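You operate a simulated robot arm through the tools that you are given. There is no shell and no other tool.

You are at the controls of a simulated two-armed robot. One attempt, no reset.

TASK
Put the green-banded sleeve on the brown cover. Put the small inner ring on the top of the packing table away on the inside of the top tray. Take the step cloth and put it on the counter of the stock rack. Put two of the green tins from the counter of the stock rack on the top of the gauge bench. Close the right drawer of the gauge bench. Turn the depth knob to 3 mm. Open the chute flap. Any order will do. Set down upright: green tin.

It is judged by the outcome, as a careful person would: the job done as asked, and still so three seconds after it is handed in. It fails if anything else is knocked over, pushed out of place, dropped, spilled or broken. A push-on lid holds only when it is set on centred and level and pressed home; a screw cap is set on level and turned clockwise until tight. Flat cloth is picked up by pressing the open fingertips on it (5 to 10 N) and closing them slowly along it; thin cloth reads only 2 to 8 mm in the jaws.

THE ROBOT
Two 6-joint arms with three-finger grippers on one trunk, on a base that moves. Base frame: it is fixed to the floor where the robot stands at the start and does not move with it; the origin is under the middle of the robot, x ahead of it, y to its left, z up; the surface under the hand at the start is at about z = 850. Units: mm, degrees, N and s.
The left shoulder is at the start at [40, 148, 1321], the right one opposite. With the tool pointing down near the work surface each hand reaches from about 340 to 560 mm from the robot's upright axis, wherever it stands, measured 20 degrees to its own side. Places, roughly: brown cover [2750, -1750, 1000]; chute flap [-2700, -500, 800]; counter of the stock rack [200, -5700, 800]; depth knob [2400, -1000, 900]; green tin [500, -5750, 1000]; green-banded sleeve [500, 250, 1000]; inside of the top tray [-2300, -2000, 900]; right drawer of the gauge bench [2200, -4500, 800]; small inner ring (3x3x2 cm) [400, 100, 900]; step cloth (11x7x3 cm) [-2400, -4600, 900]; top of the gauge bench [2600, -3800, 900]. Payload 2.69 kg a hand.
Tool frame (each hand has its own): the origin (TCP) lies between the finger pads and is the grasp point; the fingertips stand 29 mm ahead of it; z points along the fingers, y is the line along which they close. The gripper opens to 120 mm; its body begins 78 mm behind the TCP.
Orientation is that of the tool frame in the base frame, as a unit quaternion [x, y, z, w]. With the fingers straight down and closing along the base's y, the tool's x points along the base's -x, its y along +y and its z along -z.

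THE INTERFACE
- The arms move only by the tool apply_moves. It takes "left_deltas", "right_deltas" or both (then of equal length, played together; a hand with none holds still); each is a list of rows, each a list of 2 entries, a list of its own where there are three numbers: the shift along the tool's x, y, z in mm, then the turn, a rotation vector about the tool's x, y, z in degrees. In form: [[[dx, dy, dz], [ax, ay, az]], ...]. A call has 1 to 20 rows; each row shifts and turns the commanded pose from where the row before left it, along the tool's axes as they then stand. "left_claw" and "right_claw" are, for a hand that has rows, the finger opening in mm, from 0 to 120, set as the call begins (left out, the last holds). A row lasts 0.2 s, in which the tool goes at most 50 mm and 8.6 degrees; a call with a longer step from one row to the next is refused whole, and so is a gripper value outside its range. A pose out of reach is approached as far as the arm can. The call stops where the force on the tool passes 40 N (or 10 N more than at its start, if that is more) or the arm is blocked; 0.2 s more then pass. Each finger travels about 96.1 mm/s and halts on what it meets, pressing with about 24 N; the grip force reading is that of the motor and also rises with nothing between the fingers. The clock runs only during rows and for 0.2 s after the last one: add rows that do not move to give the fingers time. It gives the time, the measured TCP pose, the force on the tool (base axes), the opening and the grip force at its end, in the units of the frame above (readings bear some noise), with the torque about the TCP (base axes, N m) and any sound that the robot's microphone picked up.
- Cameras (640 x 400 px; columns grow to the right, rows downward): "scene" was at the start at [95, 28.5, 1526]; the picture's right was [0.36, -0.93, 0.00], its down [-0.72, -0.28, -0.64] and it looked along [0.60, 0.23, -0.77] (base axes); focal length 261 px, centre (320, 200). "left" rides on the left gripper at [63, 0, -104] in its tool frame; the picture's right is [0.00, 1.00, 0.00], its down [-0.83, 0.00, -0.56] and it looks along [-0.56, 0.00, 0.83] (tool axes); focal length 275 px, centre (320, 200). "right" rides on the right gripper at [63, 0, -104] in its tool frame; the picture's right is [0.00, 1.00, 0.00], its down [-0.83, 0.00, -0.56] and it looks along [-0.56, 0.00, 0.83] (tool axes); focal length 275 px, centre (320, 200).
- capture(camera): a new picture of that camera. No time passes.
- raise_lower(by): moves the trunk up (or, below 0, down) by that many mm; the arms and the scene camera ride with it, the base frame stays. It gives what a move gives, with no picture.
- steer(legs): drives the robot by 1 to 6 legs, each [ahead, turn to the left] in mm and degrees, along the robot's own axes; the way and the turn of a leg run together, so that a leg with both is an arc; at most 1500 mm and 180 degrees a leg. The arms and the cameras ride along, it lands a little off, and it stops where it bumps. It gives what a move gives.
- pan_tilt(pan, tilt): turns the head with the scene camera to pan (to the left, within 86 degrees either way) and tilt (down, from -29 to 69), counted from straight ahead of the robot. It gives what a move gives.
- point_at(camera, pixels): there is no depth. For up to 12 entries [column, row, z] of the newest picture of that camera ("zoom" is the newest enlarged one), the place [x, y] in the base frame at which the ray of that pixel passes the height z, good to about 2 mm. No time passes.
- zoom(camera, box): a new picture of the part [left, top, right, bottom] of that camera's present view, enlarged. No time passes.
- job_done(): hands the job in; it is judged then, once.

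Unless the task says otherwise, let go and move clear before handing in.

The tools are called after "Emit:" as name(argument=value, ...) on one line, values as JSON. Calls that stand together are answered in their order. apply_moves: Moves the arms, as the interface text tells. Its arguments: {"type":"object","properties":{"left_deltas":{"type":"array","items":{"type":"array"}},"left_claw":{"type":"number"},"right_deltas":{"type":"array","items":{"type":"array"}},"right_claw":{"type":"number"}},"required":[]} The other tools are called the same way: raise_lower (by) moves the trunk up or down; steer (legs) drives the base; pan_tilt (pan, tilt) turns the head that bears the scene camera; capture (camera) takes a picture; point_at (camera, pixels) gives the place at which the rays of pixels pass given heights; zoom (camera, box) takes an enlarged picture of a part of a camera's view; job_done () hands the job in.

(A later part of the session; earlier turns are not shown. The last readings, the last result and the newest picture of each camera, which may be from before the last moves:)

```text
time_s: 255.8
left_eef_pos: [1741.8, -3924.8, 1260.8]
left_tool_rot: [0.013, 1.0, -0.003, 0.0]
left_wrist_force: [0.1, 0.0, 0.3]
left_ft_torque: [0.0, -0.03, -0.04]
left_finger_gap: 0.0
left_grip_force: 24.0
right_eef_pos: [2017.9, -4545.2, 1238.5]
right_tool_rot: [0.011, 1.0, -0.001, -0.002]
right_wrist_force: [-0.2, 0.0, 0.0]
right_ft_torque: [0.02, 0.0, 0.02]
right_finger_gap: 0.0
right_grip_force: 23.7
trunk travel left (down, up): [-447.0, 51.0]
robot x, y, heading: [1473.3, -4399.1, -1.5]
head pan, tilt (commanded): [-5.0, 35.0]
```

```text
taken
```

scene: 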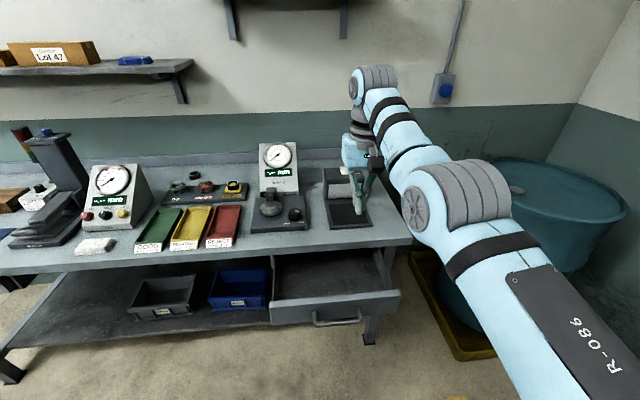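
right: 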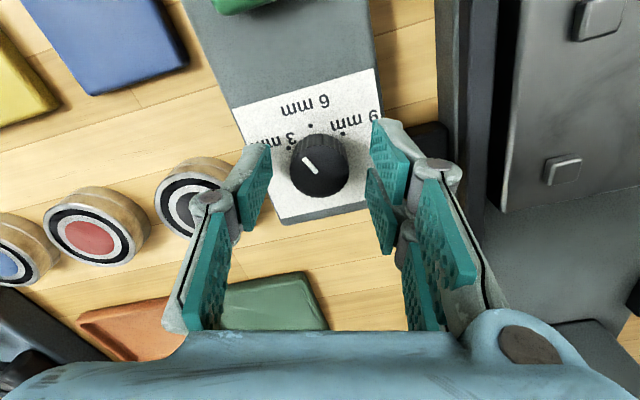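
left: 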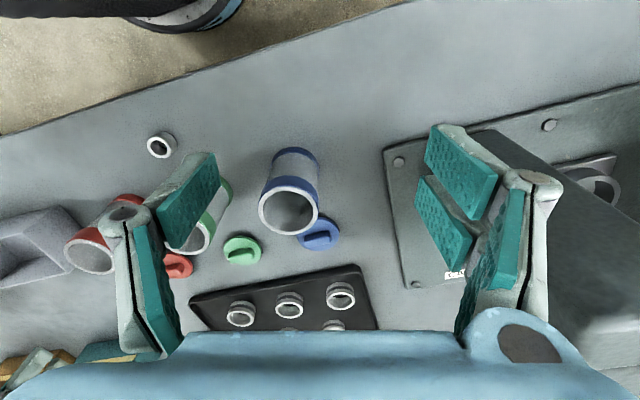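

The open drawer front runs from (270,300) to (400,291) with its handle at (337,320). I'll measure it.

Emit:
point_at(camera="scene", pixels=[[270, 301, 820], [400, 291, 820], [270, 301, 800], [400, 291, 800], [335, 297, 820], [272, 252, 875], [410, 242, 875], [337, 321, 780], [270, 322, 760], [400, 312, 760]])

Emit:
zoom(camera="scene", box=[250, 220, 430, 350])

```text
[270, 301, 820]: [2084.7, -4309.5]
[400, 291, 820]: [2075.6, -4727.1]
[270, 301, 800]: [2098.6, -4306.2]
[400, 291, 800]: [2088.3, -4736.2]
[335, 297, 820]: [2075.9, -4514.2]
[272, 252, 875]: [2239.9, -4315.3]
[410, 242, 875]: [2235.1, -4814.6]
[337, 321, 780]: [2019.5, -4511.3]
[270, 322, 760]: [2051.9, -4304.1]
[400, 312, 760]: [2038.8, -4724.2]
```

```text
3.08 times, centred on (340, 285) of scene
```

zoom: 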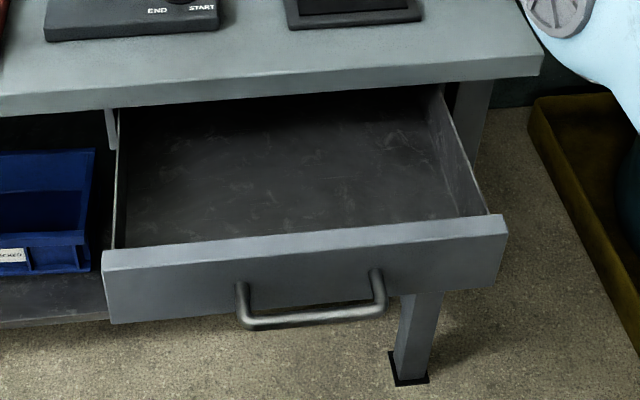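

The drawer is about 420 mm wide with a handle bar at x≈2020, z≈780, y -4447..-4597; it needs about 180 mm of travel. I'll back up 70 mm, lower the trunk, bring the closed right hand down behind the handle with a slight forward tilt, and push by driving.

Emit:
steer(legs=[[-70, 0]])

Emit:
raise_lower(by=-150)

Emit:
apply_moves(right_deltas=[[[0, 0, 40], [0, 0, 0]], [[0, 0, 40], [0, 0, 0]], [[0, 0, 40], [0, 0, 0]], [[0, 0, 40], [0, 0, 0]], [[0, 0, 40], [0, 0, 0]], [[0, 0, 40], [0, 0, 0]], [[0, 0, 40], [0, 0, 0]]])

Emit:
capture(camera="scene")

Emit:
capture(camera="right")

```text
time_s: 256.8
left_eef_pos: [1685.3, -3924.5, 1257.6]
left_tool_rot: [0.014, 1.0, -0.004, -0.004]
left_wrist_force: [1.4, -0.2, -0.7]
left_ft_torque: [0.03, 0.13, -0.04]
left_finger_gap: 0.0
left_grip_force: 24.0
right_eef_pos: [1959.7, -4544.7, 1231.8]
right_tool_rot: [0.011, 1.0, -0.001, -0.007]
right_wrist_force: [1.6, 0.3, -0.7]
right_ft_torque: [-0.01, 0.12, -0.02]
right_finger_gap: 0.0
right_grip_force: 23.9
trunk travel left (down, up): [-447.0, 51.0]
robot x, y, heading: [1400.2, -4400.1, -1.6]
head pan, tilt (commanded): [-5.0, 35.0]
```

```text
time_s: 258.5
left_eef_pos: [1673.5, -3922.8, 1109.6]
left_tool_rot: [0.013, 1.0, -0.004, 0.001]
left_wrist_force: [0.3, -0.2, -1.1]
left_ft_torque: [-0.01, 0.04, 0.04]
left_finger_gap: 0.0
left_grip_force: 24.1
right_eef_pos: [1947.4, -4544.2, 1086.5]
right_tool_rot: [0.012, 1.0, -0.001, -0.001]
right_wrist_force: [-0.1, -0.2, -0.2]
right_ft_torque: [0.01, -0.01, 0.03]
right_finger_gap: 0.0
right_grip_force: 24.3
trunk travel left (down, up): [-297.0, 201.0]
robot x, y, heading: [1402.0, -4399.9, -1.6]
head pan, tilt (commanded): [-5.0, 35.0]
```

```text
time_s: 260.1
left_eef_pos: [1672.7, -3924.3, 1109.4]
left_tool_rot: [0.014, 1.0, -0.004, 0.002]
left_wrist_force: [0.2, 0.7, 0.6]
left_ft_torque: [0.02, 0.0, 0.03]
left_finger_gap: 0.0
left_grip_force: 24.6
right_eef_pos: [1947.6, -4546.4, 807.1]
right_tool_rot: [0.011, 1.0, -0.001, -0.002]
right_wrist_force: [0.8, -0.5, -0.2]
right_ft_torque: [-0.02, 0.01, -0.03]
right_finger_gap: 0.1
right_grip_force: 24.3
right hand out of reach, approached as far as the arm can: row 1, 7
trunk travel left (down, up): [-297.0, 201.0]
robot x, y, heading: [1403.5, -4399.7, -1.4]
head pan, tilt (commanded): [-5.0, 35.0]
```

```text
taken
```

scene: 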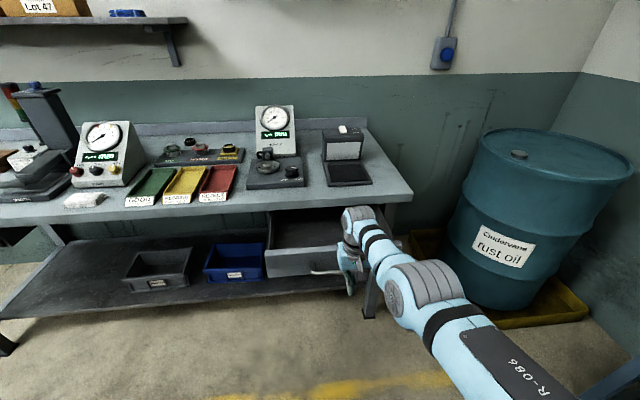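

```text
taken
```

right: 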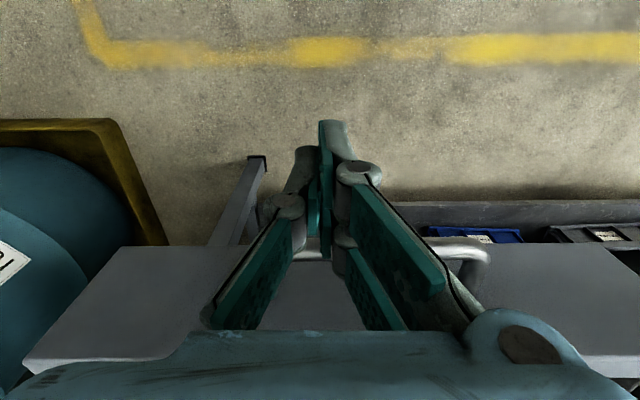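

The hand is behind the handle at (1947,-4546,807). I'll tilt 16° forward, drop a little more, and drive forward 60 mm to make contact.

Emit:
apply_moves(right_deltas=[[[0, 0, 10], [0, -8, 0]], [[0, 0, 10], [0, -8, 0]], [[0, 0, 0], [0, 0, 0]]])

Emit:
steer(legs=[[50, 0]])

Emit:
capture(camera="scene")

Emit:
capture(camera="right")

```text
time_s: 260.9
left_eef_pos: [1673.0, -3921.9, 1109.7]
left_tool_rot: [0.013, 1.0, -0.003, 0.001]
left_wrist_force: [0.0, 0.3, -0.6]
left_ft_torque: [0.03, 0.03, 0.0]
left_finger_gap: 0.0
left_grip_force: 24.0
right_eef_pos: [1950.5, -4545.2, 789.2]
right_tool_rot: [0.011, 0.99, -0.002, 0.138]
right_wrist_force: [0.2, 0.6, -0.4]
right_ft_torque: [0.02, -0.01, -0.03]
right_finger_gap: 0.0
right_grip_force: 23.8
trunk travel left (down, up): [-297.0, 201.0]
robot x, y, heading: [1402.2, -4401.3, -1.6]
head pan, tilt (commanded): [-5.0, 35.0]
```

```text
time_s: 261.9
left_eef_pos: [1715.9, -3924.8, 1110.8]
left_tool_rot: [0.012, 1.0, -0.004, 0.005]
left_wrist_force: [-0.3, -0.2, -0.3]
left_ft_torque: [0.0, -0.05, 0.02]
left_finger_gap: 0.0
left_grip_force: 24.3
right_eef_pos: [1996.9, -4545.9, 792.8]
right_tool_rot: [0.011, 0.99, -0.003, 0.141]
right_wrist_force: [-1.1, 0.5, 0.5]
right_ft_torque: [0.01, -0.04, 0.03]
right_finger_gap: 0.1
right_grip_force: 23.8
trunk travel left (down, up): [-297.0, 201.0]
robot x, y, heading: [1452.2, -4399.9, -1.3]
head pan, tilt (commanded): [-5.0, 35.0]
```

```text
taken
```

scene: 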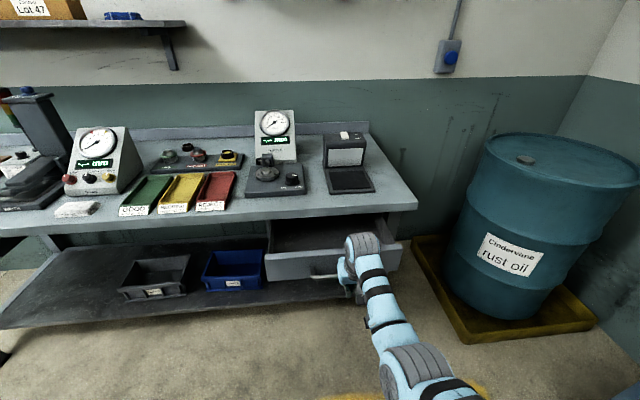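

```text
taken
```

right: 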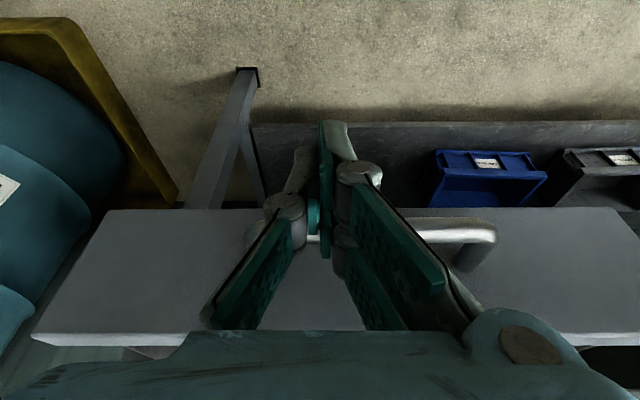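

The fingers are just at the handle bar. I'll drive forward another 70 mm and watch the drawer and force.

Emit:
steer(legs=[[70, 0]])

Emit:
capture(camera="scene")

```text
time_s: 262.9
left_eef_pos: [1788.8, -3925.7, 1110.7]
left_tool_rot: [0.013, 1.0, -0.003, 0.004]
left_wrist_force: [-0.7, 0.1, -0.1]
left_ft_torque: [-0.02, -0.05, 0.02]
left_finger_gap: 0.0
left_grip_force: 24.3
right_eef_pos: [2067.5, -4547.3, 790.1]
right_tool_rot: [0.012, 0.99, -0.003, 0.14]
right_wrist_force: [-0.2, 0.1, -0.4]
right_ft_torque: [-0.01, -0.01, -0.02]
right_finger_gap: 0.0
right_grip_force: 24.0
trunk travel left (down, up): [-297.0, 201.0]
robot x, y, heading: [1523.5, -4404.7, -1.4]
head pan, tilt (commanded): [-5.0, 35.0]
```

```text
taken
```

scene: 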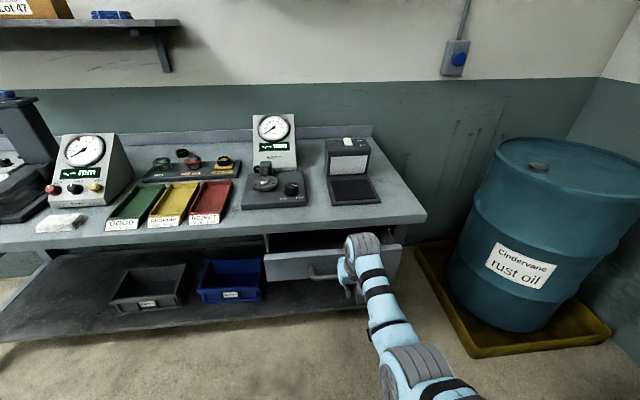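

The drawer is moving in easily. I'll drive 70 mm more.

Emit:
steer(legs=[[70, 0]])

Emit:
capture(camera="scene")

Emit:
capture(camera="right")

```text
time_s: 263.9
left_eef_pos: [1855.5, -3928.9, 1111.9]
left_tool_rot: [0.013, 1.0, -0.003, 0.004]
left_wrist_force: [-0.2, -0.5, -0.4]
left_ft_torque: [-0.02, -0.06, 0.02]
left_finger_gap: 0.0
left_grip_force: 24.4
right_eef_pos: [2137.7, -4548.6, 791.3]
right_tool_rot: [0.011, 0.99, -0.003, 0.14]
right_wrist_force: [-0.1, -0.1, 0.8]
right_ft_torque: [-0.02, -0.03, -0.01]
right_finger_gap: 0.2
right_grip_force: 24.6
trunk travel left (down, up): [-297.0, 201.0]
robot x, y, heading: [1594.8, -4402.8, -1.2]
head pan, tilt (commanded): [-5.0, 35.0]
```

```text
taken
```

scene: 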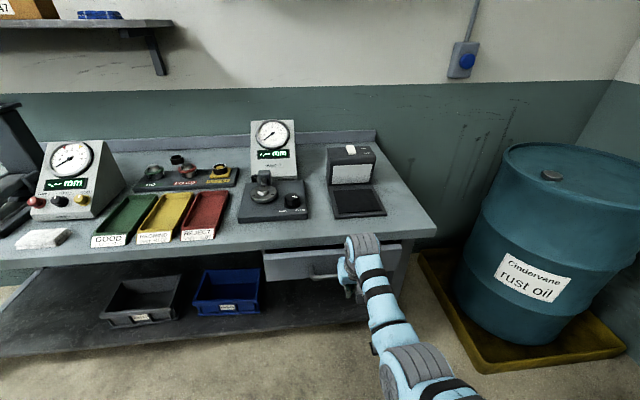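

```text
taken
```

right: 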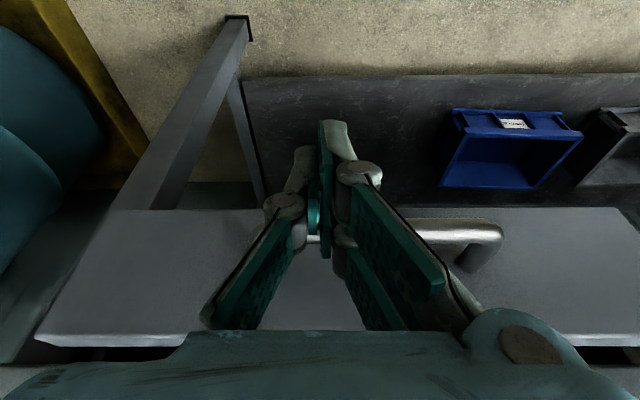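

Almost shut. I'll finish with small arm pushes, watching for the force to rise at the end stop.

Emit:
apply_moves(right_deltas=[[[-9.6, 0, 2.8], [0, 0, 0]], [[-9.6, 0, 2.8], [0, 0, 0]], [[-9.6, 0, 2.8], [0, 0, 0]], [[0, 0, 0], [0, 0, 0]]])

Emit:
capture(camera="scene")

```text
time_s: 264.9
left_eef_pos: [1863.3, -3928.5, 1109.8]
left_tool_rot: [0.014, 1.0, -0.003, 0.001]
left_wrist_force: [0.9, -0.8, 0.8]
left_ft_torque: [0.0, -0.02, 0.05]
left_finger_gap: 0.1
left_grip_force: 24.3
right_eef_pos: [2169.7, -4547.6, 789.2]
right_tool_rot: [0.01, 0.99, -0.002, 0.139]
right_wrist_force: [-0.5, 0.1, 0.4]
right_ft_torque: [0.0, -0.02, -0.02]
right_finger_gap: 0.0
right_grip_force: 24.2
trunk travel left (down, up): [-297.0, 201.0]
robot x, y, heading: [1591.2, -4401.1, -1.6]
head pan, tilt (commanded): [-5.0, 35.0]
```

```text
taken
```

scene: 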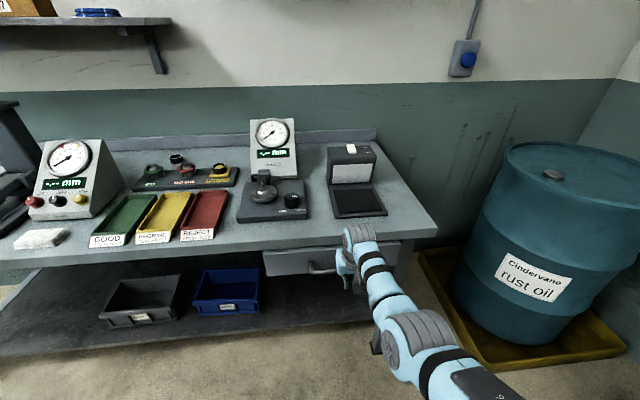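

Still no resistance. I'll keep pushing in small steps.

Emit:
steer(legs=[[25, 0]])

Emit:
zoom(camera="scene", box=[240, 210, 440, 320])

```text
time_s: 265.7
left_eef_pos: [1883.0, -3929.1, 1111.7]
left_tool_rot: [0.012, 1.0, -0.003, 0.003]
left_wrist_force: [-0.5, 0.5, -0.2]
left_ft_torque: [0.01, -0.11, -0.02]
left_finger_gap: 0.1
left_grip_force: 24.1
right_eef_pos: [2193.7, -4550.2, 791.6]
right_tool_rot: [0.011, 0.99, -0.002, 0.141]
right_wrist_force: [0.1, 0.3, -0.6]
right_ft_torque: [0.0, 0.0, 0.0]
right_finger_gap: 0.0
right_grip_force: 24.1
trunk travel left (down, up): [-297.0, 201.0]
robot x, y, heading: [1615.9, -4406.5, -1.4]
head pan, tilt (commanded): [-5.0, 35.0]
```

```text
3.20 times, centred on (340, 265) of scene
```

zoom: 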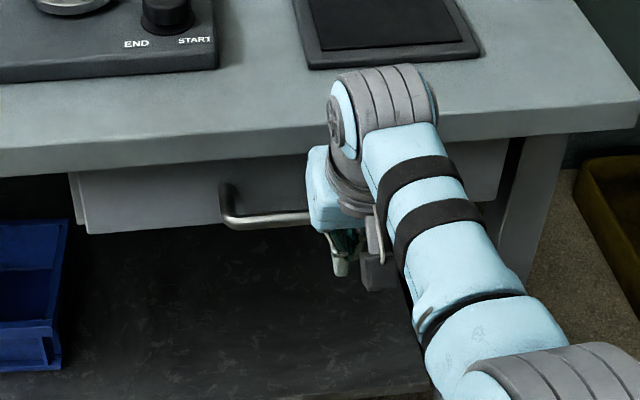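

The drawer front is now under the table edge. I'll push a little further in 4 mm steps to find the stop.

Emit:
apply_moves(right_deltas=[[[-4.8, 0, 1.4], [0, 0, 0]], [[-4.8, 0, 1.4], [0, 0, 0]], [[0, 0, 0], [0, 0, 0]]])

Emit:
capture(camera="right")

```text
time_s: 266.6
left_eef_pos: [1886.4, -3928.3, 1110.4]
left_tool_rot: [0.014, 1.0, -0.004, 0.001]
left_wrist_force: [-0.1, -1.1, 0.4]
left_ft_torque: [0.02, 0.03, 0.0]
left_finger_gap: 0.0
left_grip_force: 23.6
right_eef_pos: [2199.1, -4549.3, 785.2]
right_tool_rot: [0.01, 0.991, -0.002, 0.13]
right_wrist_force: [-11.5, 0.5, 1.4]
right_ft_torque: [0.02, 0.02, 0.06]
right_finger_gap: 0.3
right_grip_force: 24.2
trunk travel left (down, up): [-297.0, 201.0]
robot x, y, heading: [1615.6, -4404.8, -1.2]
head pan, tilt (commanded): [-5.0, 35.0]
stopped in row 3 (right hand): the force on the tool passed its limit at 42 N (the readings are from after the stop); the commanded pose is now the measured one
```

```text
taken
```

right: 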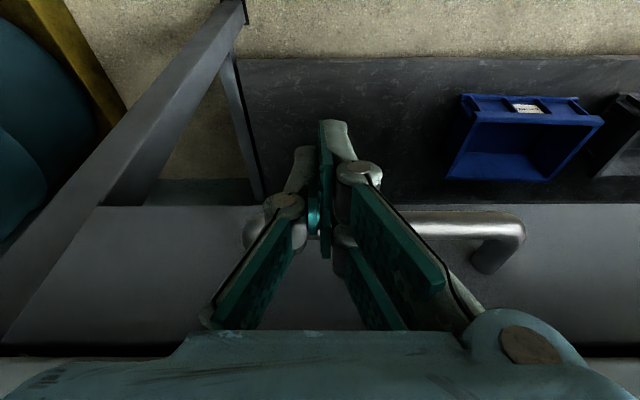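

The force reached 42 N at finger height with no torque: the drawer is at its stop. I'll back away and look at it.

Emit:
steer(legs=[[-200, 0]])

Emit:
apply_moves(right_deltas=[[[0, 0, -20], [0, 7, 0]], [[0, 0, -20], [0, 8, 0]], [[0, 0, -40], [0, 0, 0]], [[0, 0, -40], [0, 0, 0]], [[0, 0, -40], [0, 0, 0]], [[0, 0, -40], [0, 0, 0]], [[0, 0, -40], [0, 0, 0]]])

Emit:
capture(camera="scene")

Emit:
zoom(camera="scene", box=[220, 200, 440, 340])

```text
time_s: 268.2
left_eef_pos: [1688.8, -3925.6, 1108.4]
left_tool_rot: [0.012, 1.0, -0.003, 0.0]
left_wrist_force: [0.1, 0.7, -0.2]
left_ft_torque: [-0.02, 0.03, 0.01]
left_finger_gap: 0.0
left_grip_force: 24.0
right_eef_pos: [2001.8, -4544.3, 783.8]
right_tool_rot: [0.011, 0.991, -0.003, 0.13]
right_wrist_force: [-0.3, -0.2, 0.1]
right_ft_torque: [-0.01, 0.01, 0.01]
right_finger_gap: 0.0
right_grip_force: 23.7
trunk travel left (down, up): [-297.0, 201.0]
robot x, y, heading: [1416.6, -4399.5, -1.4]
head pan, tilt (commanded): [-5.0, 35.0]
```

```text
time_s: 269.8
left_eef_pos: [1684.1, -3923.4, 1109.9]
left_tool_rot: [0.012, 1.0, -0.003, 0.001]
left_wrist_force: [0.1, -0.9, 0.5]
left_ft_torque: [-0.03, 0.01, -0.03]
left_finger_gap: 0.0
left_grip_force: 24.1
right_eef_pos: [1968.4, -4548.1, 1029.3]
right_tool_rot: [0.01, 1.0, 0.0, 0.001]
right_wrist_force: [-0.5, 0.1, -0.6]
right_ft_torque: [-0.02, 0.04, 0.01]
right_finger_gap: 0.0
right_grip_force: 24.1
right hand out of reach, approached as far as the arm can: row 1, 2
trunk travel left (down, up): [-297.0, 201.0]
robot x, y, heading: [1416.2, -4399.8, -1.5]
head pan, tilt (commanded): [-5.0, 35.0]
```

```text
taken
```

scene: 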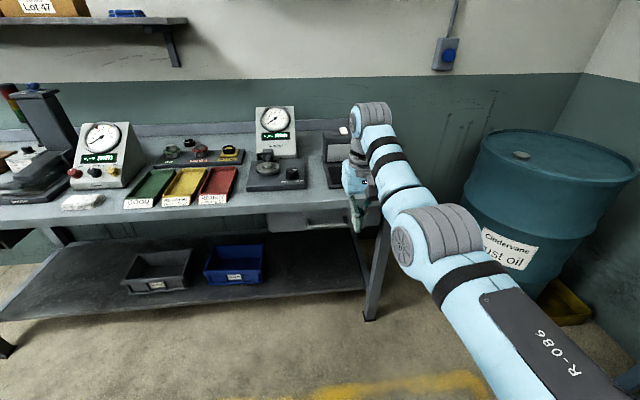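

```text
2.86 times, centred on (330, 270) of scene
```

zoom: 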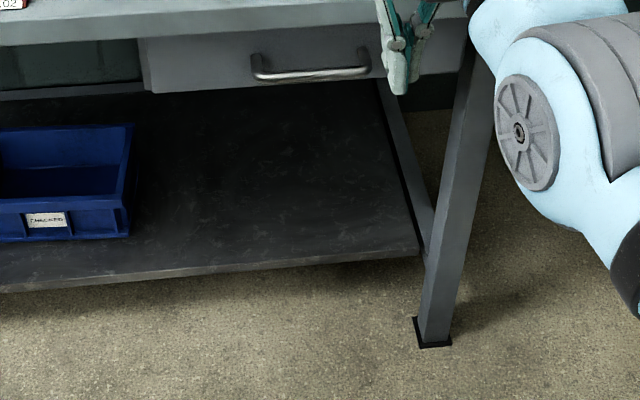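

The drawer is shut flush under the table edge. Next I'll raise the trunk, turn toward the stock rack and look at the counter and the green tins.

Emit:
raise_lower(by=150)

Emit:
steer(legs=[[0, -140], [600, 0], [0, 50]])

Emit:
pan_tilt(pan=0, tilt=25)

Emit:
capture(camera="scene")

```text
time_s: 271.6
left_eef_pos: [1683.8, -3923.7, 1260.9]
left_tool_rot: [0.012, 1.0, -0.003, 0.001]
left_wrist_force: [0.4, 0.4, 0.0]
left_ft_torque: [0.0, 0.03, 0.03]
left_finger_gap: 0.1
left_grip_force: 23.6
right_eef_pos: [1968.7, -4549.2, 1179.2]
right_tool_rot: [0.01, 1.0, -0.001, 0.001]
right_wrist_force: [0.5, -0.3, -0.1]
right_ft_torque: [0.0, 0.0, 0.0]
right_finger_gap: 0.0
right_grip_force: 24.4
trunk travel left (down, up): [-447.0, 51.0]
robot x, y, heading: [1415.2, -4399.3, -1.4]
head pan, tilt (commanded): [-5.0, 35.0]
```

```text
time_s: 282.9
left_eef_pos: [1430.1, -5051.3, 1260.3]
left_tool_rot: [0.714, 0.7, -0.003, -0.002]
left_wrist_force: [-0.9, -0.7, 0.3]
left_ft_torque: [-0.01, -0.01, 0.03]
left_finger_gap: 0.0
left_grip_force: 24.1
right_eef_pos: [806.5, -5339.5, 1178.1]
right_tool_rot: [0.712, 0.702, -0.001, 0.0]
right_wrist_force: [0.0, 1.0, -0.3]
right_ft_torque: [-0.02, 0.01, 0.01]
right_finger_gap: 0.1
right_grip_force: 23.4
trunk travel left (down, up): [-447.0, 51.0]
robot x, y, heading: [953.5, -4786.6, -91.0]
head pan, tilt (commanded): [-5.0, 35.0]
```

```text
time_s: 283.6
left_eef_pos: [1430.8, -5052.0, 1260.8]
left_tool_rot: [0.715, 0.699, -0.003, -0.002]
left_wrist_force: [0.4, 0.1, -0.9]
left_ft_torque: [0.0, -0.03, 0.0]
left_finger_gap: 0.0
left_grip_force: 24.4
right_eef_pos: [807.1, -5340.1, 1177.1]
right_tool_rot: [0.712, 0.702, -0.001, 0.0]
right_wrist_force: [0.5, 0.2, 0.3]
right_ft_torque: [0.0, 0.02, 0.02]
right_finger_gap: 0.1
right_grip_force: 23.8
trunk travel left (down, up): [-447.0, 51.0]
robot x, y, heading: [954.7, -4785.5, -91.1]
head pan, tilt (commanded): [0.0, 25.0]
```

```text
taken
```

scene: 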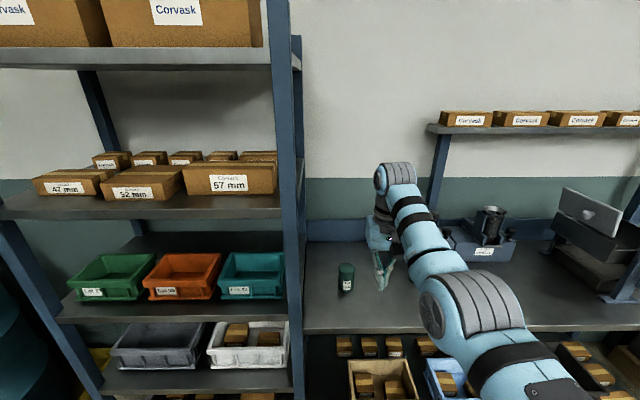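

A green tin stands on the counter at (346,278); the arm hides others. I'll zoom in and measure.

Emit:
zoom(camera="scene", box=[290, 200, 640, 340])

Emit:
point_at(camera="scene", pixels=[[346, 292, 820], [346, 292, 850], [346, 266, 900], [346, 266, 920], [320, 330, 830], [620, 318, 830], [310, 215, 850], [300, 330, 830]])

```text
1.83 times, centred on (465, 270) of scene
```

zoom: 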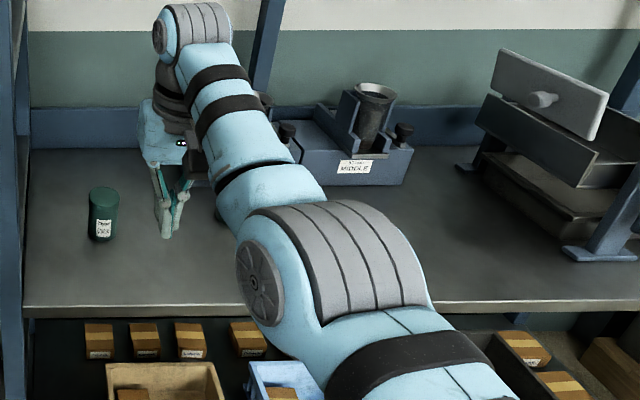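

```text
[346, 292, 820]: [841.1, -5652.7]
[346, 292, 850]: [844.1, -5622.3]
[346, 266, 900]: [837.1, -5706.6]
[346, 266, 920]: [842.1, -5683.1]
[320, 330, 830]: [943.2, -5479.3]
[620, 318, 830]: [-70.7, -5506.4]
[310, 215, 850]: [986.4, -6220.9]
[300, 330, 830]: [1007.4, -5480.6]
```

I'll use the right hand's camera for a view over the counter.

Emit:
capture(camera="right")

Emit:
steer(legs=[[0, -25]])

Emit:
pan_tilt(pan=10, tilt=30)

Emit:
capture(camera="scene")

```text
taken
```

right: 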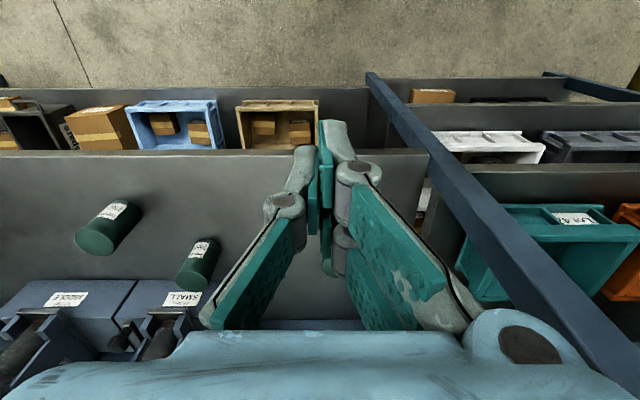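

```text
time_s: 285.3
left_eef_pos: [1277.3, -5225.8, 1260.3]
left_tool_rot: [0.847, 0.532, -0.004, -0.003]
left_wrist_force: [-0.3, 0.2, 0.0]
left_ft_torque: [0.02, 0.0, 0.02]
left_finger_gap: 0.0
left_grip_force: 24.1
right_eef_pos: [590.9, -5228.7, 1179.2]
right_tool_rot: [0.845, 0.535, -0.001, -0.001]
right_wrist_force: [0.1, 0.2, 0.4]
right_ft_torque: [-0.02, 0.05, 0.0]
right_finger_gap: 0.2
right_grip_force: 23.7
trunk travel left (down, up): [-447.0, 51.0]
robot x, y, heading: [955.7, -4785.8, -115.5]
head pan, tilt (commanded): [0.0, 25.0]
```

```text
time_s: 286.0
left_eef_pos: [1277.6, -5225.9, 1258.8]
left_tool_rot: [0.847, 0.531, -0.003, -0.003]
left_wrist_force: [-0.4, -0.2, 0.9]
left_ft_torque: [-0.02, -0.01, 0.04]
left_finger_gap: 0.0
left_grip_force: 24.3
right_eef_pos: [589.2, -5227.7, 1178.3]
right_tool_rot: [0.845, 0.535, -0.001, -0.001]
right_wrist_force: [-0.1, 0.0, -0.8]
right_ft_torque: [-0.03, -0.01, -0.01]
right_finger_gap: 0.0
right_grip_force: 24.3
trunk travel left (down, up): [-447.0, 51.0]
robot x, y, heading: [949.7, -4785.3, -115.2]
head pan, tilt (commanded): [10.0, 30.0]
```

```text
taken
```

scene: 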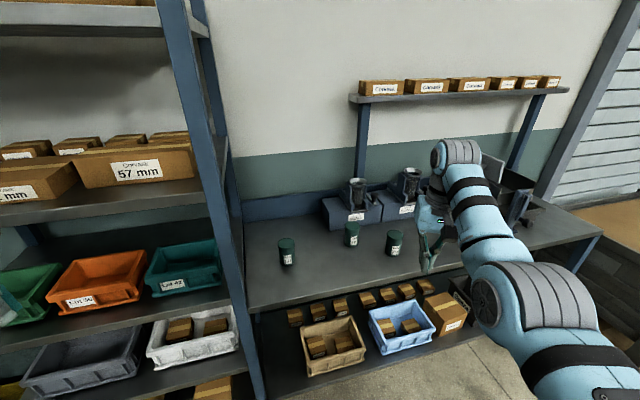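

Three green tins are visible at (287,252), (351,235) and (395,243). I'll zoom and measure them.

Emit:
zoom(camera="scene", box=[240, 160, 440, 300])

Emit:
point_at(camera="scene", pixels=[[287, 263, 830], [287, 241, 900], [351, 245, 830], [351, 225, 900], [395, 254, 830], [395, 233, 900], [252, 312, 830], [600, 237, 830], [247, 220, 830], [287, 263, 850], [351, 245, 850], [395, 254, 850]])

```text
2.86 times, centred on (340, 230) of scene
```

zoom: 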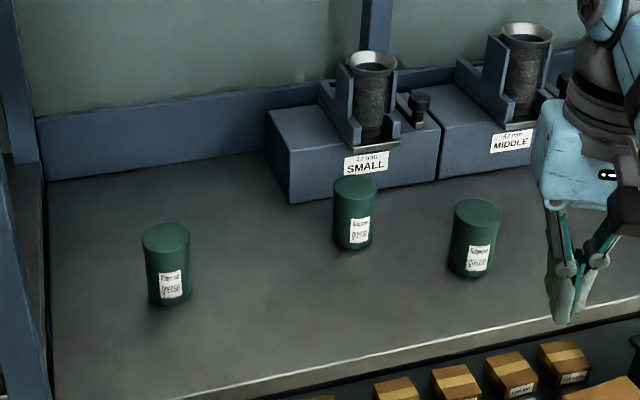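

```text
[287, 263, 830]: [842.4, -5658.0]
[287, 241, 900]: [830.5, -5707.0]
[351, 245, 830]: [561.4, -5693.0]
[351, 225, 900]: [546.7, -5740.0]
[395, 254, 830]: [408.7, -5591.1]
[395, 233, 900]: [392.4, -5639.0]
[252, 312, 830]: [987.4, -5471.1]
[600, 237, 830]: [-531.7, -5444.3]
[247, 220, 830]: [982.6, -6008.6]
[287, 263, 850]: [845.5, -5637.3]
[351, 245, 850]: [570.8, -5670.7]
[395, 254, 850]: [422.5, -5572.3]
```

Each tin is roughly 60 mm across. To pin down the counter height I'll compare with the earlier right-camera picture of the same tins.

Emit:
point_at(camera="right", pixels=[[122, 210, 830], [122, 210, 850], [122, 210, 870], [210, 247, 830], [210, 247, 850], [210, 247, 870], [95, 240, 900], [190, 280, 900], [200, 153, 850], [200, 153, 830]])

```text
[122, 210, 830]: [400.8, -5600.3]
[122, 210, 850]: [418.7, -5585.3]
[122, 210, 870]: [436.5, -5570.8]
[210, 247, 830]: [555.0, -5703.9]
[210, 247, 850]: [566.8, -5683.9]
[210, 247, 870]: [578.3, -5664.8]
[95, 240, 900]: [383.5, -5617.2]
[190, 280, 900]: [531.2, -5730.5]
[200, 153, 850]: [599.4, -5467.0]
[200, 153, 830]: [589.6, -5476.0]
```

I'll take the tin at about (842,-5650) first: drive to about (850,-5075), face -75° so the right hand comes over it, then lower the trunk.

Emit:
steer(legs=[[0, 6], [307, 0], [0, 34.5]])

Emit:
apply_moves(right_deltas=[[[0, 0, 0], [0, 0, 0]], [[0, 0, 0], [0, 0, 0]], [[0, 0, 0], [0, 0, 0]]], right_claw=100)

Emit:
capture(camera="right")

Emit:
pan_tilt(pan=-10, tilt=40)

Emit:
capture(camera="scene")

```text
time_s: 288.5
left_eef_pos: [1224.2, -5455.3, 1260.0]
left_tool_rot: [0.819, 0.573, 0.005, -0.01]
left_wrist_force: [0.2, -0.6, 0.3]
left_ft_torque: [0.03, -0.02, -0.03]
left_finger_gap: 0.2
left_grip_force: 24.4
right_eef_pos: [540.7, -5531.2, 1177.5]
right_tool_rot: [0.817, 0.577, -0.001, -0.001]
right_wrist_force: [0.2, 0.0, 0.2]
right_ft_torque: [0.05, -0.01, 0.0]
right_finger_gap: 0.1
right_grip_force: 23.8
trunk travel left (down, up): [-447.0, 51.0]
robot x, y, heading: [858.4, -5050.6, -110.1]
head pan, tilt (commanded): [10.0, 30.0]
stopped in leg 2: the force on the tool passed its limit at 79 N (the readings are from after the stop); the commanded pose is now the measured one
```

```text
time_s: 289.3
left_eef_pos: [1223.5, -5454.2, 1260.6]
left_tool_rot: [0.819, 0.574, 0.006, -0.009]
left_wrist_force: [-0.4, 0.3, 0.5]
left_ft_torque: [0.01, 0.0, 0.01]
left_finger_gap: 0.0
left_grip_force: 23.5
right_eef_pos: [539.6, -5530.7, 1177.2]
right_tool_rot: [0.817, 0.576, -0.001, -0.001]
right_wrist_force: [0.1, -0.5, 0.7]
right_ft_torque: [0.06, 0.06, 0.01]
right_finger_gap: 99.9
right_grip_force: 0.1
trunk travel left (down, up): [-447.0, 51.0]
robot x, y, heading: [855.4, -5052.1, -109.7]
head pan, tilt (commanded): [10.0, 30.0]
```

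```text
taken
```

right: 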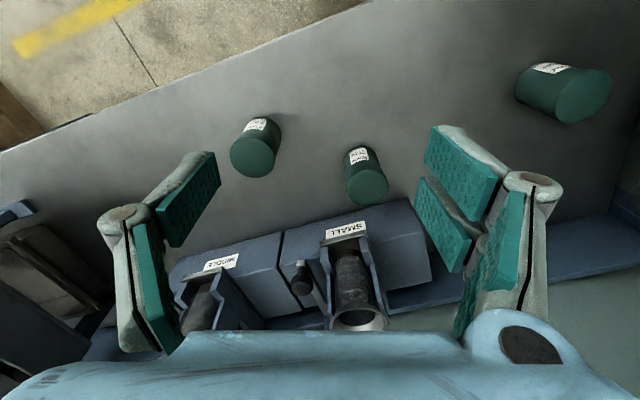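

```text
time_s: 290.1
left_eef_pos: [1223.6, -5455.0, 1259.3]
left_tool_rot: [0.82, 0.573, 0.005, -0.008]
left_wrist_force: [-0.1, -0.1, -0.6]
left_ft_torque: [0.01, 0.02, 0.01]
left_finger_gap: 0.1
left_grip_force: 24.3
right_eef_pos: [540.1, -5529.7, 1179.6]
right_tool_rot: [0.817, 0.576, -0.001, 0.0]
right_wrist_force: [-0.3, -0.3, -0.3]
right_ft_torque: [0.04, 0.0, 0.01]
right_finger_gap: 99.9
right_grip_force: 0.0
trunk travel left (down, up): [-447.0, 51.0]
robot x, y, heading: [858.2, -5055.1, -109.9]
head pan, tilt (commanded): [-10.0, 40.0]
```

```text
taken
```

scene: 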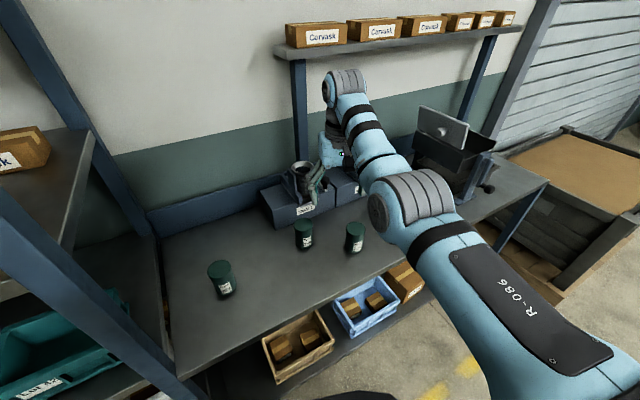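

The drive stopped early because the left hand met something (79 N). I'll look with the left camera and the head to see what it touched.

Emit:
capture(camera="left")

Emit:
pan_tilt(pan=45, tilt=20)

Emit:
capture(camera="scene")

```text
taken
```

left: 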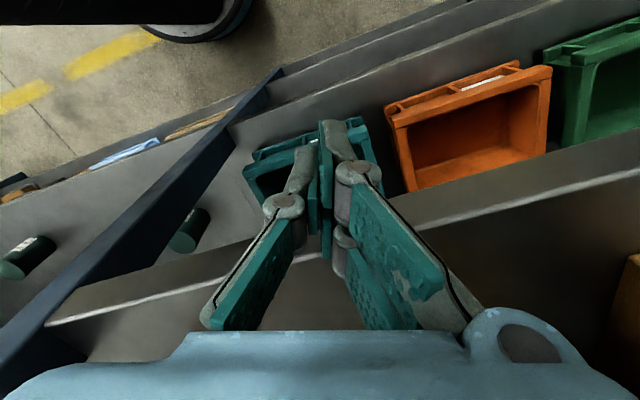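

```text
time_s: 291.4
left_eef_pos: [1224.2, -5454.2, 1260.1]
left_tool_rot: [0.819, 0.573, 0.005, -0.008]
left_wrist_force: [-0.4, 0.5, -0.5]
left_ft_torque: [-0.01, 0.02, 0.01]
left_finger_gap: 0.0
left_grip_force: 23.8
right_eef_pos: [541.1, -5530.6, 1178.2]
right_tool_rot: [0.817, 0.576, -0.001, -0.001]
right_wrist_force: [-0.5, 0.4, 0.5]
right_ft_torque: [0.03, 0.01, -0.01]
right_finger_gap: 100.4
right_grip_force: 0.0
trunk travel left (down, up): [-447.0, 51.0]
robot x, y, heading: [860.0, -5048.6, -109.8]
head pan, tilt (commanded): [45.0, 20.0]
```

```text
taken
```

scene: 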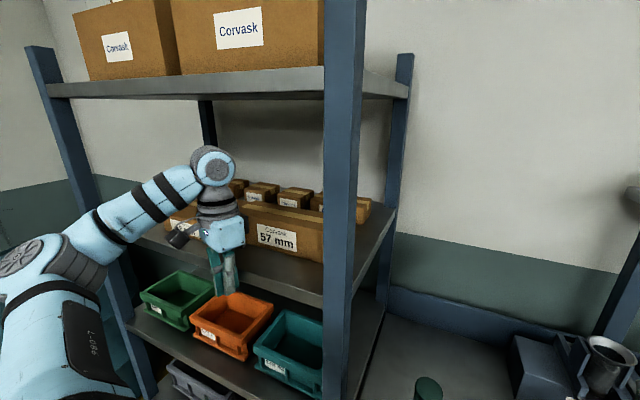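

The left fingers bumped the rack's shelf edge; the boxes look undisturbed. I'll back off, and instead work on the tins further right, away from the rack, turning with more room.

Emit:
zoom(camera="scene", box=[120, 130, 400, 330])

Emit:
steer(legs=[[-300, 0], [0, -70], [600, 0]])

Emit:
pan_tilt(pan=80, tilt=25)

Emit:
capture(camera="scene")

```text
2.00 times, centred on (260, 230) of scene
```

zoom: 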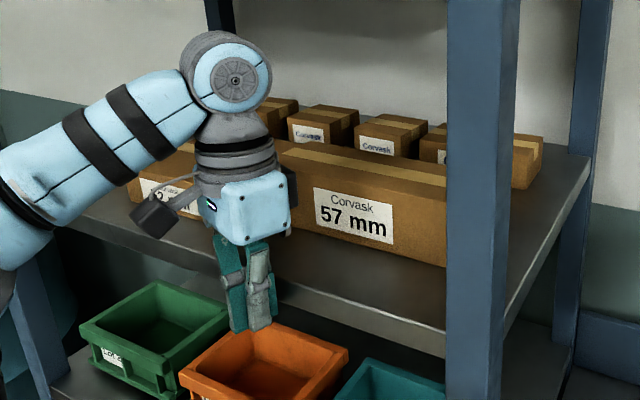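

```text
time_s: 299.4
left_eef_pos: [136.9, -5246.7, 1260.8]
left_tool_rot: [1.0, 0.002, 0.007, -0.002]
left_wrist_force: [-0.4, -0.6, -0.4]
left_ft_torque: [-0.01, 0.02, -0.01]
left_finger_gap: 0.0
left_grip_force: 24.0
right_eef_pos: [-171.5, -4630.7, 1180.6]
right_tool_rot: [1.0, 0.005, -0.002, 0.0]
right_wrist_force: [-0.2, 0.5, -0.3]
right_ft_torque: [0.01, 0.03, 0.03]
right_finger_gap: 100.0
right_grip_force: 0.0
trunk travel left (down, up): [-447.0, 51.0]
robot x, y, heading: [381.2, -4761.9, -179.6]
head pan, tilt (commanded): [45.0, 20.0]
```

```text
time_s: 300.4
left_eef_pos: [134.8, -5246.4, 1260.0]
left_tool_rot: [1.0, 0.001, 0.009, -0.003]
left_wrist_force: [0.5, 0.4, -0.4]
left_ft_torque: [-0.02, 0.01, 0.02]
left_finger_gap: 0.0
left_grip_force: 24.0
right_eef_pos: [-173.5, -4632.0, 1178.2]
right_tool_rot: [1.0, 0.004, 0.0, -0.001]
right_wrist_force: [-0.5, -0.1, 0.3]
right_ft_torque: [-0.02, -0.01, 0.0]
right_finger_gap: 100.0
right_grip_force: 0.1
trunk travel left (down, up): [-447.0, 51.0]
robot x, y, heading: [384.1, -4763.2, -179.4]
head pan, tilt (commanded): [80.0, 25.0]
```

```text
taken
```

scene: 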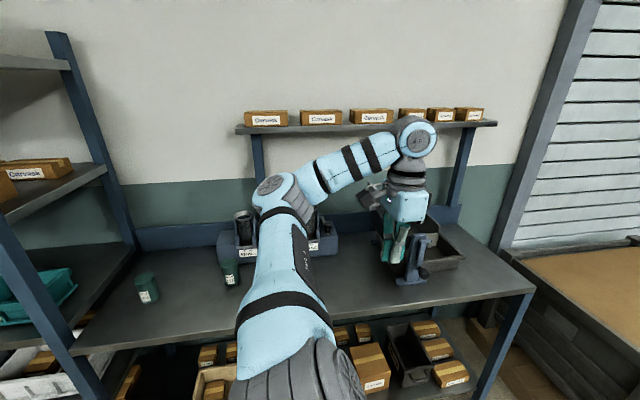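

Robot is now at (384,-4763). I'll turn to face -75° and drive forward so the right hand comes over the nearest tin at about (412,-5588).

Emit:
steer(legs=[[0, 104], [250, 0]])

Emit:
capture(camera="right")

Emit:
pan_tilt(pan=-10, tilt=40)

Emit:
capture(camera="scene")

```text
time_s: 306.6
left_eef_pos: [978.8, -5117.2, 1261.3]
left_tool_rot: [0.61, 0.792, 0.002, -0.008]
left_wrist_force: [-0.4, 0.5, 0.3]
left_ft_torque: [-0.01, 0.02, 0.02]
left_finger_gap: 0.0
left_grip_force: 23.6
right_eef_pos: [460.5, -5568.9, 1181.0]
right_tool_rot: [0.607, 0.795, -0.002, 0.001]
right_wrist_force: [-0.3, 0.2, 0.0]
right_ft_torque: [-0.02, -0.03, 0.0]
right_finger_gap: 100.2
right_grip_force: 0.0
trunk travel left (down, up): [-447.0, 51.0]
robot x, y, heading: [450.6, -4999.9, -75.0]
head pan, tilt (commanded): [80.0, 25.0]
```

```text
taken
```

right: 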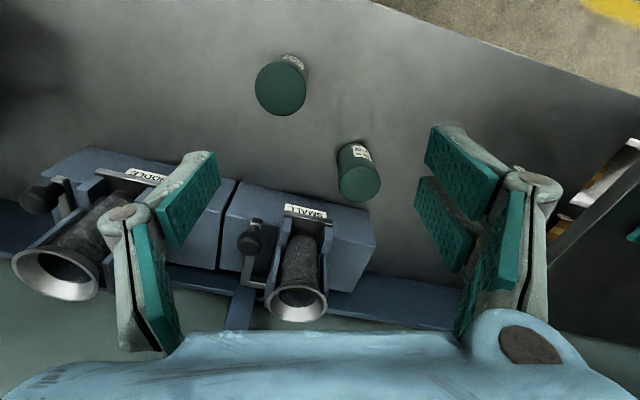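

```text
time_s: 308.3
left_eef_pos: [978.9, -5121.5, 1259.9]
left_tool_rot: [0.611, 0.792, 0.003, -0.009]
left_wrist_force: [-0.5, 0.7, 0.4]
left_ft_torque: [0.03, -0.01, 0.02]
left_finger_gap: 0.0
left_grip_force: 24.0
right_eef_pos: [463.2, -5574.0, 1178.0]
right_tool_rot: [0.607, 0.794, -0.001, -0.001]
right_wrist_force: [-0.2, 1.1, 0.8]
right_ft_torque: [-0.04, -0.02, -0.02]
right_finger_gap: 100.0
right_grip_force: 0.0
trunk travel left (down, up): [-447.0, 51.0]
robot x, y, heading: [448.3, -5000.2, -74.9]
head pan, tilt (commanded): [-10.0, 40.0]
```

```text
taken
```

scene: 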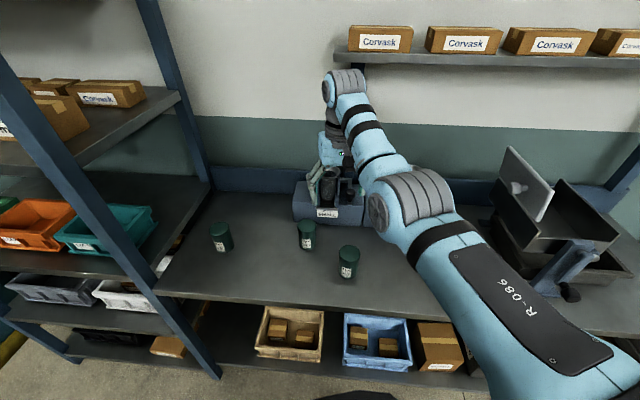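

The tins' tops are visible in both views: right camera T3 at (281,87), T2 at (359,178); scene T3 top at (349,251), T2 top at (306,223). I'll triangulate.

Emit:
point_at(camera="right", pixels=[[281, 87, 880], [281, 87, 900], [281, 87, 920], [281, 87, 940], [359, 178, 880], [359, 178, 920], [255, 87, 910], [307, 87, 910]])

Emit:
zoom(camera="scene", box=[280, 200, 400, 290])

Emit:
point_at(camera="scene", pixels=[[349, 251, 880], [349, 251, 900], [349, 251, 920], [349, 251, 940], [306, 223, 880], [306, 223, 920]])

```text
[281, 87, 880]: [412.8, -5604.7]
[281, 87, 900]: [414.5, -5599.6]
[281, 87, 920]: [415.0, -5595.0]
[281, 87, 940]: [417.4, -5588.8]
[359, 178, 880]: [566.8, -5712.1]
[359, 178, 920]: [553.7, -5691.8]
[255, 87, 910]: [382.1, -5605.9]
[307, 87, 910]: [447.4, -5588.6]
```

```text
4.44 times, centred on (340, 245) of scene
```

zoom: 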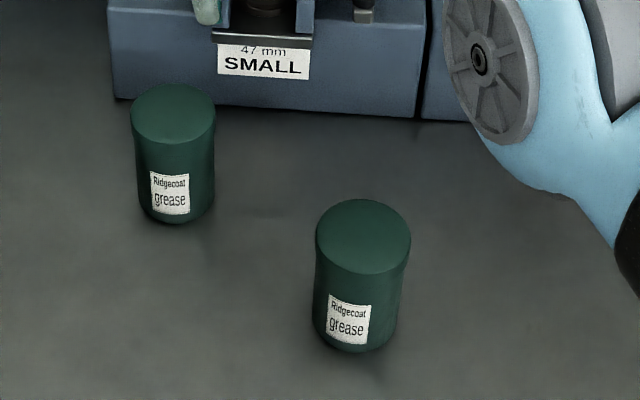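

```text
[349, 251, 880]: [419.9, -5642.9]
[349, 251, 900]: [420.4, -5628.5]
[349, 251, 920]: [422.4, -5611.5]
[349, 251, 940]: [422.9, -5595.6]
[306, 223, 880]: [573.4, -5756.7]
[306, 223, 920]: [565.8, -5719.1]
```

T3's centre is about (419,-5589) with its top at z≈938 and diameter ≈62 mm. I'll move the base 30 mm closer, lower the trunk 150 mm, then line up above it.

Emit:
steer(legs=[[30, 0]])

Emit:
raise_lower(by=-150)

Emit:
capture(camera="right")

```text
time_s: 309.1
left_eef_pos: [986.4, -5144.0, 1260.9]
left_tool_rot: [0.61, 0.792, 0.001, -0.007]
left_wrist_force: [-0.2, 1.2, -0.2]
left_ft_torque: [-0.14, -0.05, 0.04]
left_finger_gap: 0.0
left_grip_force: 23.9
right_eef_pos: [467.1, -5596.7, 1182.7]
right_tool_rot: [0.608, 0.794, -0.003, 0.002]
right_wrist_force: [-0.7, 0.1, 0.9]
right_ft_torque: [-0.09, -0.04, -0.02]
right_finger_gap: 100.2
right_grip_force: 0.0
trunk travel left (down, up): [-447.0, 51.0]
robot x, y, heading: [455.4, -5030.1, -74.8]
head pan, tilt (commanded): [-10.0, 40.0]
```

```text
time_s: 310.9
left_eef_pos: [987.7, -5150.4, 1109.0]
left_tool_rot: [0.61, 0.792, 0.003, -0.01]
left_wrist_force: [-0.3, -0.6, 0.0]
left_ft_torque: [0.0, 0.0, 0.0]
left_finger_gap: 0.0
left_grip_force: 24.1
right_eef_pos: [469.5, -5603.4, 1028.1]
right_tool_rot: [0.608, 0.794, -0.001, 0.0]
right_wrist_force: [0.6, 0.3, 0.6]
right_ft_torque: [-0.01, 0.01, 0.0]
right_finger_gap: 99.7
right_grip_force: 0.0
trunk travel left (down, up): [-297.0, 201.0]
robot x, y, heading: [457.0, -5030.4, -75.0]
head pan, tilt (commanded): [-10.0, 40.0]
```

```text
taken
```

right: 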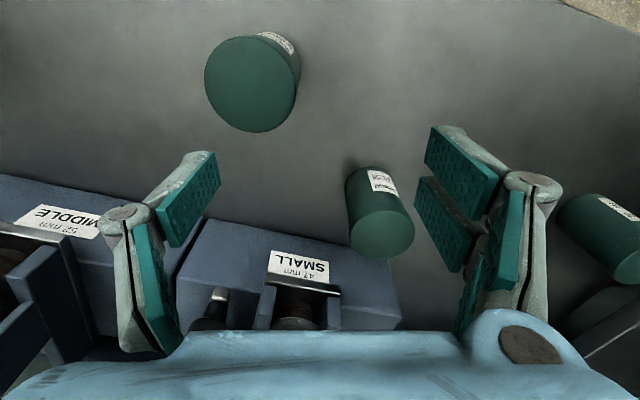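

I'll get T3's position from this closer view.

Emit:
point_at(camera="right", pixels=[[250, 84, 930], [250, 84, 938], [250, 84, 946], [205, 84, 938], [297, 84, 938], [250, 36, 938], [250, 132, 938]])

```text
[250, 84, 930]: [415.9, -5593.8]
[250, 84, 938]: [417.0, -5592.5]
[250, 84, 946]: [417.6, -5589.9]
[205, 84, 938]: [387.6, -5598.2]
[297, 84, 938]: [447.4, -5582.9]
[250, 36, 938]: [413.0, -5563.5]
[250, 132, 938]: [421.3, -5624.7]
```

I'll back up about 22 mm so the arm works at its comfortable extension, then shift sideways over the tin.

Emit:
steer(legs=[[-22, 0]])

Emit:
apply_moves(right_deltas=[[[0, -16, 0], [0, 0, 0]], [[0, -16, 0], [0, 0, 0]], [[0, -16, 0], [0, 0, 0]], [[0, 0, 15], [0, 0, 0]], [[0, 0, 0], [0, 0, 0]]])

Emit:
capture(camera="right")

```text
time_s: 311.6
left_eef_pos: [983.3, -5134.8, 1107.5]
left_tool_rot: [0.61, 0.792, 0.004, -0.011]
left_wrist_force: [0.0, -0.3, -0.1]
left_ft_torque: [0.06, 0.01, 0.02]
left_finger_gap: 0.0
left_grip_force: 24.1
right_eef_pos: [465.6, -5586.4, 1025.1]
right_tool_rot: [0.608, 0.794, 0.0, -0.003]
right_wrist_force: [0.8, -1.1, 0.7]
right_ft_torque: [0.08, 0.0, 0.02]
right_finger_gap: 99.9
right_grip_force: 0.1
trunk travel left (down, up): [-297.0, 201.0]
robot x, y, heading: [448.5, -5009.2, -74.8]
head pan, tilt (commanded): [-10.0, 40.0]
```

```text
time_s: 312.9
left_eef_pos: [981.9, -5131.3, 1109.5]
left_tool_rot: [0.61, 0.792, 0.004, -0.01]
left_wrist_force: [-0.8, 0.1, -0.2]
left_ft_torque: [-0.03, 0.01, 0.02]
left_finger_gap: 0.0
left_grip_force: 24.1
right_eef_pos: [418.7, -5599.5, 1010.5]
right_tool_rot: [0.608, 0.794, 0.0, 0.0]
right_wrist_force: [0.4, 0.8, -0.1]
right_ft_torque: [0.03, 0.01, -0.01]
right_finger_gap: 100.0
right_grip_force: 0.1
right hand out of reach, approached as far as the arm can: row 2
trunk travel left (down, up): [-297.0, 201.0]
robot x, y, heading: [449.2, -5010.2, -75.1]
head pan, tilt (commanded): [-10.0, 40.0]
```

```text
taken
```

right: 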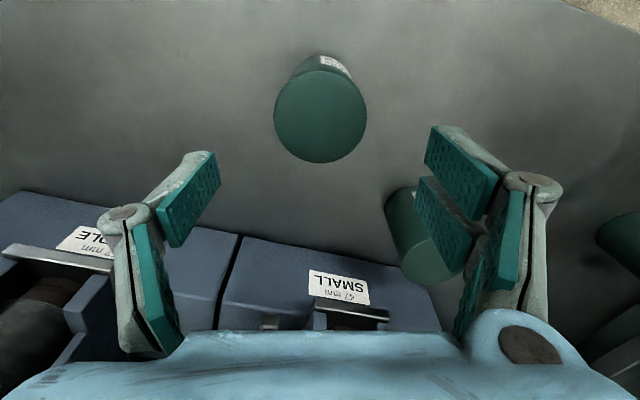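

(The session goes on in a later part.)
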